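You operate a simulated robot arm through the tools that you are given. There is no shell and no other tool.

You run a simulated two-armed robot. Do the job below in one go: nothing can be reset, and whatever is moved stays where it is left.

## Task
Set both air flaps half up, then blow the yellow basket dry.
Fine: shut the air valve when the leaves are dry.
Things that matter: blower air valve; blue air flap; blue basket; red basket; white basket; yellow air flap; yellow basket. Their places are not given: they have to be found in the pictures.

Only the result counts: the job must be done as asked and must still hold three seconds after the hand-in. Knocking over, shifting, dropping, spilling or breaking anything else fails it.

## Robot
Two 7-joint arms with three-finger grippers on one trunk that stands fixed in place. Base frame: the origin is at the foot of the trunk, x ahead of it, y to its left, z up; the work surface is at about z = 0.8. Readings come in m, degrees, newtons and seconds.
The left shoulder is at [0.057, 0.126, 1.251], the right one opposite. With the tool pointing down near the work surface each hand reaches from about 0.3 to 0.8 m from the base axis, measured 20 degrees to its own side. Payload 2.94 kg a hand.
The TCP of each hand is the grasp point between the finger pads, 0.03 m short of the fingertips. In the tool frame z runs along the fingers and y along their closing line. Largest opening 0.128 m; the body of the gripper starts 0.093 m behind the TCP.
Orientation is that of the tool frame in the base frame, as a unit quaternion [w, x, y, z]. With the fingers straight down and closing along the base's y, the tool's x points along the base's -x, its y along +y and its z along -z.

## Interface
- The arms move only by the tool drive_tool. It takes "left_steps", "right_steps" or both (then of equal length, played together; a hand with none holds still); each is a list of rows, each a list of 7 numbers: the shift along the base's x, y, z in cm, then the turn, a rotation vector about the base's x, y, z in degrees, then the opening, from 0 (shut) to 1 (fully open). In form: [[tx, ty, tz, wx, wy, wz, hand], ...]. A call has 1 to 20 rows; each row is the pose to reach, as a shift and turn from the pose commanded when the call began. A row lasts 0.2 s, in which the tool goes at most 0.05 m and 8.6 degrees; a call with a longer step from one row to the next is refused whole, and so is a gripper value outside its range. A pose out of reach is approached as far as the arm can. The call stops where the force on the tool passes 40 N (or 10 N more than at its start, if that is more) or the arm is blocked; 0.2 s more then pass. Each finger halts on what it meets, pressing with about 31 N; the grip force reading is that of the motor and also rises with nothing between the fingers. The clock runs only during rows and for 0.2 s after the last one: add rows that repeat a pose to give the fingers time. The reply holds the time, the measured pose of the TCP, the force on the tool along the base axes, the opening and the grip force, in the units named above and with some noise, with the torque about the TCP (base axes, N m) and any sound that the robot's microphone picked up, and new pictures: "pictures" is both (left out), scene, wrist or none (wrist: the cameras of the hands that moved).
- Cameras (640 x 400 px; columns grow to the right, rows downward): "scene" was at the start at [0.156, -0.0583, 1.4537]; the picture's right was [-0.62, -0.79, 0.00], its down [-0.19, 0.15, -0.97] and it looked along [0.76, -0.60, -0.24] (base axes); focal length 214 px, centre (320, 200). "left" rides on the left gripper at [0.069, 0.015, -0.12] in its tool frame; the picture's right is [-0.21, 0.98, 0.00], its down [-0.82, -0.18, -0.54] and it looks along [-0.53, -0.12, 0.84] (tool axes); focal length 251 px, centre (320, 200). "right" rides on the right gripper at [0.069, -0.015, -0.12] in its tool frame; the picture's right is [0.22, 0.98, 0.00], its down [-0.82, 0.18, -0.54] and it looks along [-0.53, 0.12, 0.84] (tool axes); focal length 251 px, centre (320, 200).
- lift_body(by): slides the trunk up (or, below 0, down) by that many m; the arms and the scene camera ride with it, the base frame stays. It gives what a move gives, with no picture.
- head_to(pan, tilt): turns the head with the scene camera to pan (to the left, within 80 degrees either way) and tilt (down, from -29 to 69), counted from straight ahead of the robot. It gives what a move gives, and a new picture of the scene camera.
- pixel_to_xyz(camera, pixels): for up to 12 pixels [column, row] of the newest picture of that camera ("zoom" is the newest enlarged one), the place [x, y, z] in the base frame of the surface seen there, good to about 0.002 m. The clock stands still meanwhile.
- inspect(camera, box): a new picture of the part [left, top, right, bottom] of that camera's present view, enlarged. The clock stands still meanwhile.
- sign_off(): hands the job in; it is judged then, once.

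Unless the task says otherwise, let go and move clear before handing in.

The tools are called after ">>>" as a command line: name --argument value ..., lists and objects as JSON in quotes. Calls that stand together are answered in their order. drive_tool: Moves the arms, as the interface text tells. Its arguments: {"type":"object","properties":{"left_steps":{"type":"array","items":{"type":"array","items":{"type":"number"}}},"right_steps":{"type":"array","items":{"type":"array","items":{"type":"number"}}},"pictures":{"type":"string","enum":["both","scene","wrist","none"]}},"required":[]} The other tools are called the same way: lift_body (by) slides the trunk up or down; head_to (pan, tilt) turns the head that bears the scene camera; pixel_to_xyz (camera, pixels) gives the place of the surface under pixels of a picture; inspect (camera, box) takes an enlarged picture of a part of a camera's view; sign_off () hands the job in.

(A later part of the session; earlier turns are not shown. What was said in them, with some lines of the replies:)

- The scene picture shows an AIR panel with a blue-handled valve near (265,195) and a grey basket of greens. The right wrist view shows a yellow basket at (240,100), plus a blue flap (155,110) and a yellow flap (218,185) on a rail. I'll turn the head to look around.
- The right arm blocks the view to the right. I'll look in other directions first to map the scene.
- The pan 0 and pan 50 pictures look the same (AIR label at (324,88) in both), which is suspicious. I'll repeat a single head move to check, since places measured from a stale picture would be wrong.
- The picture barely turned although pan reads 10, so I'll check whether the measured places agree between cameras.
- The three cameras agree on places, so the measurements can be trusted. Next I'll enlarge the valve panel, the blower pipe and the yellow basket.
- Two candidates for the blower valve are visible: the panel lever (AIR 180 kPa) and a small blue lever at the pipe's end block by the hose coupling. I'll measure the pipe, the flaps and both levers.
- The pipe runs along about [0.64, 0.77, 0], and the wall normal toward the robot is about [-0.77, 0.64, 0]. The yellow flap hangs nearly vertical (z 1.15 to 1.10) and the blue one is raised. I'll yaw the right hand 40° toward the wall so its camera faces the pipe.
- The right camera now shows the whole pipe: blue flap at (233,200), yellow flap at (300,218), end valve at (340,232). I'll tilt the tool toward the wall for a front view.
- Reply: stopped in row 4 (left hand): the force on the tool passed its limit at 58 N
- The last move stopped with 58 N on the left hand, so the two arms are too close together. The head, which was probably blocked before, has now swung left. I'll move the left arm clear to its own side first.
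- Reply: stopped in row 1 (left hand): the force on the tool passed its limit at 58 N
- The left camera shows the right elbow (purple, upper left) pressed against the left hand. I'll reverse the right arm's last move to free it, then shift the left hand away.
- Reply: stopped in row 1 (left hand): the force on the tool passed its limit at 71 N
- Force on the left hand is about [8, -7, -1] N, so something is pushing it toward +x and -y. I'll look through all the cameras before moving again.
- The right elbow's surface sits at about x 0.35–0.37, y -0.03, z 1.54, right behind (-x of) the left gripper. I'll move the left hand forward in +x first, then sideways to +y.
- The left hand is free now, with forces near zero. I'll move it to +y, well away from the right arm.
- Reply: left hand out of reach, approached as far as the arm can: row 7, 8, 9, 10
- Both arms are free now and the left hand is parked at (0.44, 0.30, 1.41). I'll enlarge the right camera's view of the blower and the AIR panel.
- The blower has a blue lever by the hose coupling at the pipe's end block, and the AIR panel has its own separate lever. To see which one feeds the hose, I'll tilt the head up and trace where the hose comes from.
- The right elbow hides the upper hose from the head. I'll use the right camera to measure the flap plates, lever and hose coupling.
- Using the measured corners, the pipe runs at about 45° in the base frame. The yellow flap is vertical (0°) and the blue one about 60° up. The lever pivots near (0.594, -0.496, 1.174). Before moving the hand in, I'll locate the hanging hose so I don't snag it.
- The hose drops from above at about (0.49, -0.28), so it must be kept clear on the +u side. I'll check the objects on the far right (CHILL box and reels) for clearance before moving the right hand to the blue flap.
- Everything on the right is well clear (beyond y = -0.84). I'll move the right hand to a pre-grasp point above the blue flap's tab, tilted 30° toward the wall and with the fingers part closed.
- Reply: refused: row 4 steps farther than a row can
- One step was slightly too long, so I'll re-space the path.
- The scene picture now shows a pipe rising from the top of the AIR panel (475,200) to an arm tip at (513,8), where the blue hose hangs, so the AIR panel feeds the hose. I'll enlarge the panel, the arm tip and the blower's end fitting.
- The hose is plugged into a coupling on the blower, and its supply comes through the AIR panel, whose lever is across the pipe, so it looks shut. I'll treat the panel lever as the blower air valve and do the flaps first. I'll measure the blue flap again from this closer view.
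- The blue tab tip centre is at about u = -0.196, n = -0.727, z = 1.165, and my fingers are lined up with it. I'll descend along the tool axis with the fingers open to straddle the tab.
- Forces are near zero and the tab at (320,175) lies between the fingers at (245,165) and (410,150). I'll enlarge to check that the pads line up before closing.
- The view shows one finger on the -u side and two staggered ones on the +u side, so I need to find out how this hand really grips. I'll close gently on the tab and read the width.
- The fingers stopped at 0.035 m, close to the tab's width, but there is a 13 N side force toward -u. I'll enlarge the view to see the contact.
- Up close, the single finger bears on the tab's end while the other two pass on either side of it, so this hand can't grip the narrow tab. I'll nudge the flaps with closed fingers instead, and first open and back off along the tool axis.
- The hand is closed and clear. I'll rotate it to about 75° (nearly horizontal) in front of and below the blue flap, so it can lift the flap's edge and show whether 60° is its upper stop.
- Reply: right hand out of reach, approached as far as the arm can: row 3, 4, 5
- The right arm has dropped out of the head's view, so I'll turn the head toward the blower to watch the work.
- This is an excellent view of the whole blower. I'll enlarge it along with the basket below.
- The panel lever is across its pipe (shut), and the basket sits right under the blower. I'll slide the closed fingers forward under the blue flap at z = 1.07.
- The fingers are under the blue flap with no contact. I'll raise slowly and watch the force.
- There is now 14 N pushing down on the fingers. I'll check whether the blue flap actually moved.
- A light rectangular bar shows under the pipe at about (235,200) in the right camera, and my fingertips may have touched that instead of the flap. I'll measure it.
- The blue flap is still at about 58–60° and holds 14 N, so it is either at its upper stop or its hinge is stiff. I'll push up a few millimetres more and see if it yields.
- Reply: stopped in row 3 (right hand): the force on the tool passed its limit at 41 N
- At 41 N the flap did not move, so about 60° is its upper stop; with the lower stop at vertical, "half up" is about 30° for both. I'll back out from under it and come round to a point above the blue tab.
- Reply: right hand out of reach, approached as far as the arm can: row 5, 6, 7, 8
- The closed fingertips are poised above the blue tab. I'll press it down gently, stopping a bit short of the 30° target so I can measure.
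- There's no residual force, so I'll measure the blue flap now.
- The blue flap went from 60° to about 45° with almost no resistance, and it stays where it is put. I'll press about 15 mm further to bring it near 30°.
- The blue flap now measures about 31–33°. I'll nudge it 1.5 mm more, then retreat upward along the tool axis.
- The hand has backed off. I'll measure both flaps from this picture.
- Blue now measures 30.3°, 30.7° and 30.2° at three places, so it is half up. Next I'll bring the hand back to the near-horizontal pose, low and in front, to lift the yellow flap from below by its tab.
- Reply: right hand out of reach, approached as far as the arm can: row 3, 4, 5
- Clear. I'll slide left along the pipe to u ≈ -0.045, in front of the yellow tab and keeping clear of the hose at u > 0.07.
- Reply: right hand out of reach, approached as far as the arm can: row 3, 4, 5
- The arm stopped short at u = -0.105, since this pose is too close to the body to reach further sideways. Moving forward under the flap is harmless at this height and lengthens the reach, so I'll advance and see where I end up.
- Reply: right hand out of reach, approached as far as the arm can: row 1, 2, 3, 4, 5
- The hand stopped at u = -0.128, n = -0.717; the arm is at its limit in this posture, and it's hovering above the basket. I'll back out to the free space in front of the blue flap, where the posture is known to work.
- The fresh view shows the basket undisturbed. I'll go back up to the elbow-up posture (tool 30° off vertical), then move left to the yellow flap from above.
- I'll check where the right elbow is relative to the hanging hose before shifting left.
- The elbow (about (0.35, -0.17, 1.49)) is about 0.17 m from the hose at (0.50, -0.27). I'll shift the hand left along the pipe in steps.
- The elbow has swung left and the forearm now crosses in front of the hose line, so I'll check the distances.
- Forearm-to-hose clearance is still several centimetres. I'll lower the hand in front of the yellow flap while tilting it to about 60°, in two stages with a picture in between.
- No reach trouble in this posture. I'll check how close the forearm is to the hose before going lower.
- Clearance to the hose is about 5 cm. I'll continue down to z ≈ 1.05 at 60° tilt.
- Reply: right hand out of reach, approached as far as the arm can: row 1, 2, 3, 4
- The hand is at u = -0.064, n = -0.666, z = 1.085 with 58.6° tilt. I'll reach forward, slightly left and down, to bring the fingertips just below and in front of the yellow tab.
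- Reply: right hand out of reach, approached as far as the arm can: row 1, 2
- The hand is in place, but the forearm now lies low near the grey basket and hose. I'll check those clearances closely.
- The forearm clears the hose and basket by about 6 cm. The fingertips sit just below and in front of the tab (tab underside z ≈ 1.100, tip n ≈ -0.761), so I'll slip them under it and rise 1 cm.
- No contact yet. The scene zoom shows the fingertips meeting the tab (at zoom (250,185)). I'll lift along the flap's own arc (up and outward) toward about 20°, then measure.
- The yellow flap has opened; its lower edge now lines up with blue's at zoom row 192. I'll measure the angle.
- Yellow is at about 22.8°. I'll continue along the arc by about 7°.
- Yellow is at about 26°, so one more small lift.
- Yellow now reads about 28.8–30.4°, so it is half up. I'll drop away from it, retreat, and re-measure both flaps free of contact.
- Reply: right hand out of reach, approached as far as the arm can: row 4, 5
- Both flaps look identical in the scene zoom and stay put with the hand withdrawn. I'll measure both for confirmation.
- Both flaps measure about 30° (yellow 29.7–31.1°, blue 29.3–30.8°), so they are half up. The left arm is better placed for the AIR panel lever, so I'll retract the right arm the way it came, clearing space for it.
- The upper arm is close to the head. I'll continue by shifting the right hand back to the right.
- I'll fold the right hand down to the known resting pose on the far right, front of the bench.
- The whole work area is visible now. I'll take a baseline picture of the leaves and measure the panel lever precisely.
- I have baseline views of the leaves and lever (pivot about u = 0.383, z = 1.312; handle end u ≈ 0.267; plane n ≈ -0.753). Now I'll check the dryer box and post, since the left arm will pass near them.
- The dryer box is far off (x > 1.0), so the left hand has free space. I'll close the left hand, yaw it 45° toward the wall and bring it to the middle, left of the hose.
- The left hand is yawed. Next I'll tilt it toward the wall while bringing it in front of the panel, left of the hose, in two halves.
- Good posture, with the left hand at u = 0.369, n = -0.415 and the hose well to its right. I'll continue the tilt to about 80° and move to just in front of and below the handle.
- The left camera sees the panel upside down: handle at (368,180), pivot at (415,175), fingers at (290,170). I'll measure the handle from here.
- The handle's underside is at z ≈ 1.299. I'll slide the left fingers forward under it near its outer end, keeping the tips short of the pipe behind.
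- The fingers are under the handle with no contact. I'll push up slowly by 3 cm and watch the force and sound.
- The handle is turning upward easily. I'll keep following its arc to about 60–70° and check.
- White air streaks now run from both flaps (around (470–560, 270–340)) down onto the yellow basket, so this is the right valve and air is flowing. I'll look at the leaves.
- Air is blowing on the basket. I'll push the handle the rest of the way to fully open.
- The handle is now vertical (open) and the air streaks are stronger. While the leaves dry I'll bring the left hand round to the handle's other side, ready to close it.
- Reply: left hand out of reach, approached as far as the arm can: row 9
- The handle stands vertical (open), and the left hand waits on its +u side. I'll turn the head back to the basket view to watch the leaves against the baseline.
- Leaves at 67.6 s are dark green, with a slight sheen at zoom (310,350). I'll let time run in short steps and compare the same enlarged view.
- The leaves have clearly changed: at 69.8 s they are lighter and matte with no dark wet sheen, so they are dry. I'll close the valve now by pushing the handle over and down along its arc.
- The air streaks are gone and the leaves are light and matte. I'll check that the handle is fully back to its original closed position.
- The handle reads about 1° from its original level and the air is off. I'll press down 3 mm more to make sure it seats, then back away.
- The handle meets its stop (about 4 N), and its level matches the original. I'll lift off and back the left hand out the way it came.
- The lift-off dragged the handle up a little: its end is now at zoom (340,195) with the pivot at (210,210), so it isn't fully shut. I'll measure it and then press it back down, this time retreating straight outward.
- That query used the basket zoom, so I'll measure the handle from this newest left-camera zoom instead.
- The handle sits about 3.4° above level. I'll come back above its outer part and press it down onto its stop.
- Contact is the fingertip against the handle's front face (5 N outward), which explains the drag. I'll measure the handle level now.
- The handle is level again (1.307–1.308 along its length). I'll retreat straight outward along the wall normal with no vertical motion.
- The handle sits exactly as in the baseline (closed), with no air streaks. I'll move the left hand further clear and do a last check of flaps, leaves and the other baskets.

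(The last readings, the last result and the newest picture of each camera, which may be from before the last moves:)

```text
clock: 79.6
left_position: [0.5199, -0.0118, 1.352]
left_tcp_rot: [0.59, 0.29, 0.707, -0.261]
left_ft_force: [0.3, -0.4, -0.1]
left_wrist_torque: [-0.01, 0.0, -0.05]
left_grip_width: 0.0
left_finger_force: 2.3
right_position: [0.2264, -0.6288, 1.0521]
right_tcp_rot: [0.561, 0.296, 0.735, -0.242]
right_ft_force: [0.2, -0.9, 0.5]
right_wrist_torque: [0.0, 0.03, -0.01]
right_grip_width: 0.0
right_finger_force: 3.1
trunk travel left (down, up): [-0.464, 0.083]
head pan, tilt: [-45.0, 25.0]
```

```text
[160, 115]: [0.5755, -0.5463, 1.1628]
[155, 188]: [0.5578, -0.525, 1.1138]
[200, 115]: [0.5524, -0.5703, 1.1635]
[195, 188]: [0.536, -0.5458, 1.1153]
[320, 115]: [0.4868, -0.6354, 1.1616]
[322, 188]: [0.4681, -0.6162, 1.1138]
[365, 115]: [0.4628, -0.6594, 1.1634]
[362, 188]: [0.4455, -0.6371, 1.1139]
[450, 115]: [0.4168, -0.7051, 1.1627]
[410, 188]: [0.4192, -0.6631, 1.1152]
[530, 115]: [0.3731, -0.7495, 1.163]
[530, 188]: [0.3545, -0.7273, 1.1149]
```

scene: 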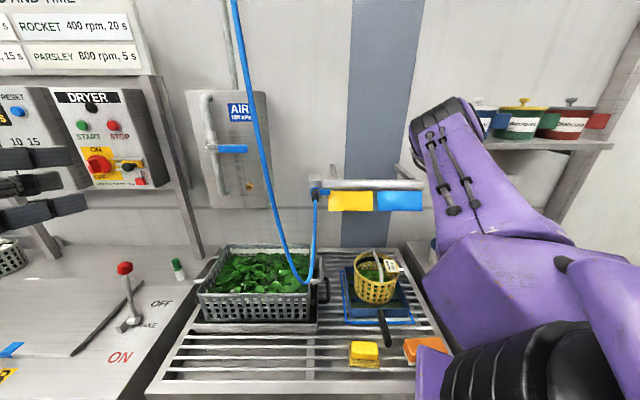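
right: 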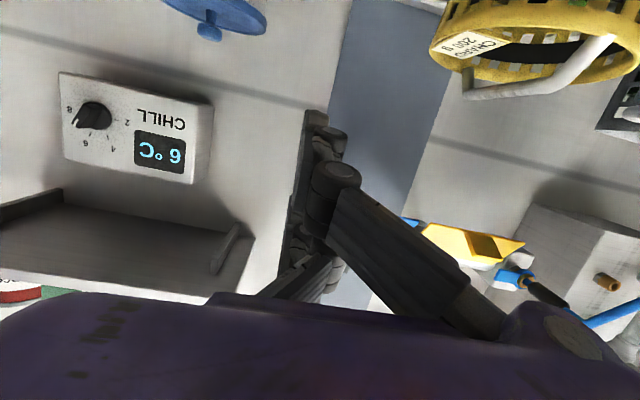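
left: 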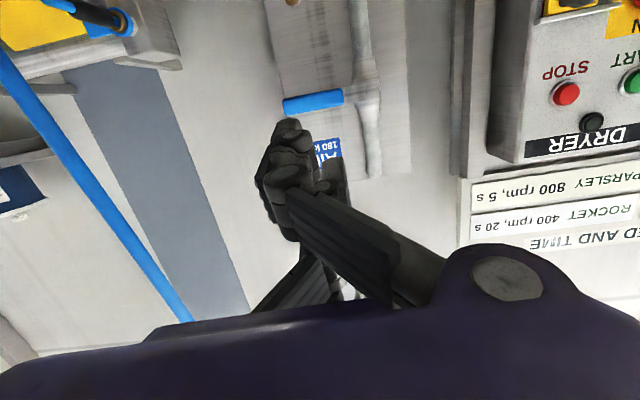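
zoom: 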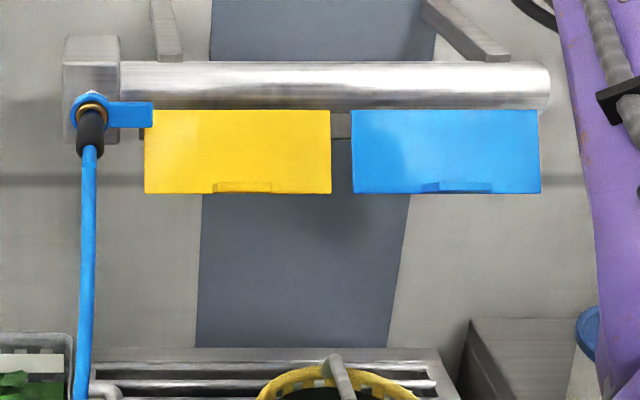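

The valve handle is level (shut) and no air streaks are visible. The leaves are light and matte, both flaps still measure about 30° (midway between the stops), and the yellow basket and the hose are where they were. Both hands are clear, so I'm handing in.

>>> sign_off

```text
The job is handed in.
```

I've handed in the job: both flaps are set half up, the yellow basket is dry, and the air valve is shut again. The hand-in reply didn't say whether it passed.

- **Flaps:** Blue started about 60° up, and pushing it higher met a hard stop. Yellow started hanging straight down, which I took as the lower stop. I set both to about 30°, halfway between. They still measured about 30° after the blowing.
- **Valve:** I used the blue lever on the AIR panel, which feeds the blower's hose. Opening it sent air streaks from both flaps onto the yellow basket.
- **Leaves:** The air ran for about 8 seconds. The leaves turned from dark and shiny to light and matte, so I shut the valve. My hand lifted the lever about 3° as it left, so I pressed it level again and backed straight out.
- **Arm bump:** Early on, my right elbow knocked my left hand at up to 71 N. I saw no sign that anything else was touched.
- **Other baskets:** The yellow basket stayed in place. I last had the red, white and blue baskets in view while the air was on, and they looked unmoved; I didn't check them again after that.
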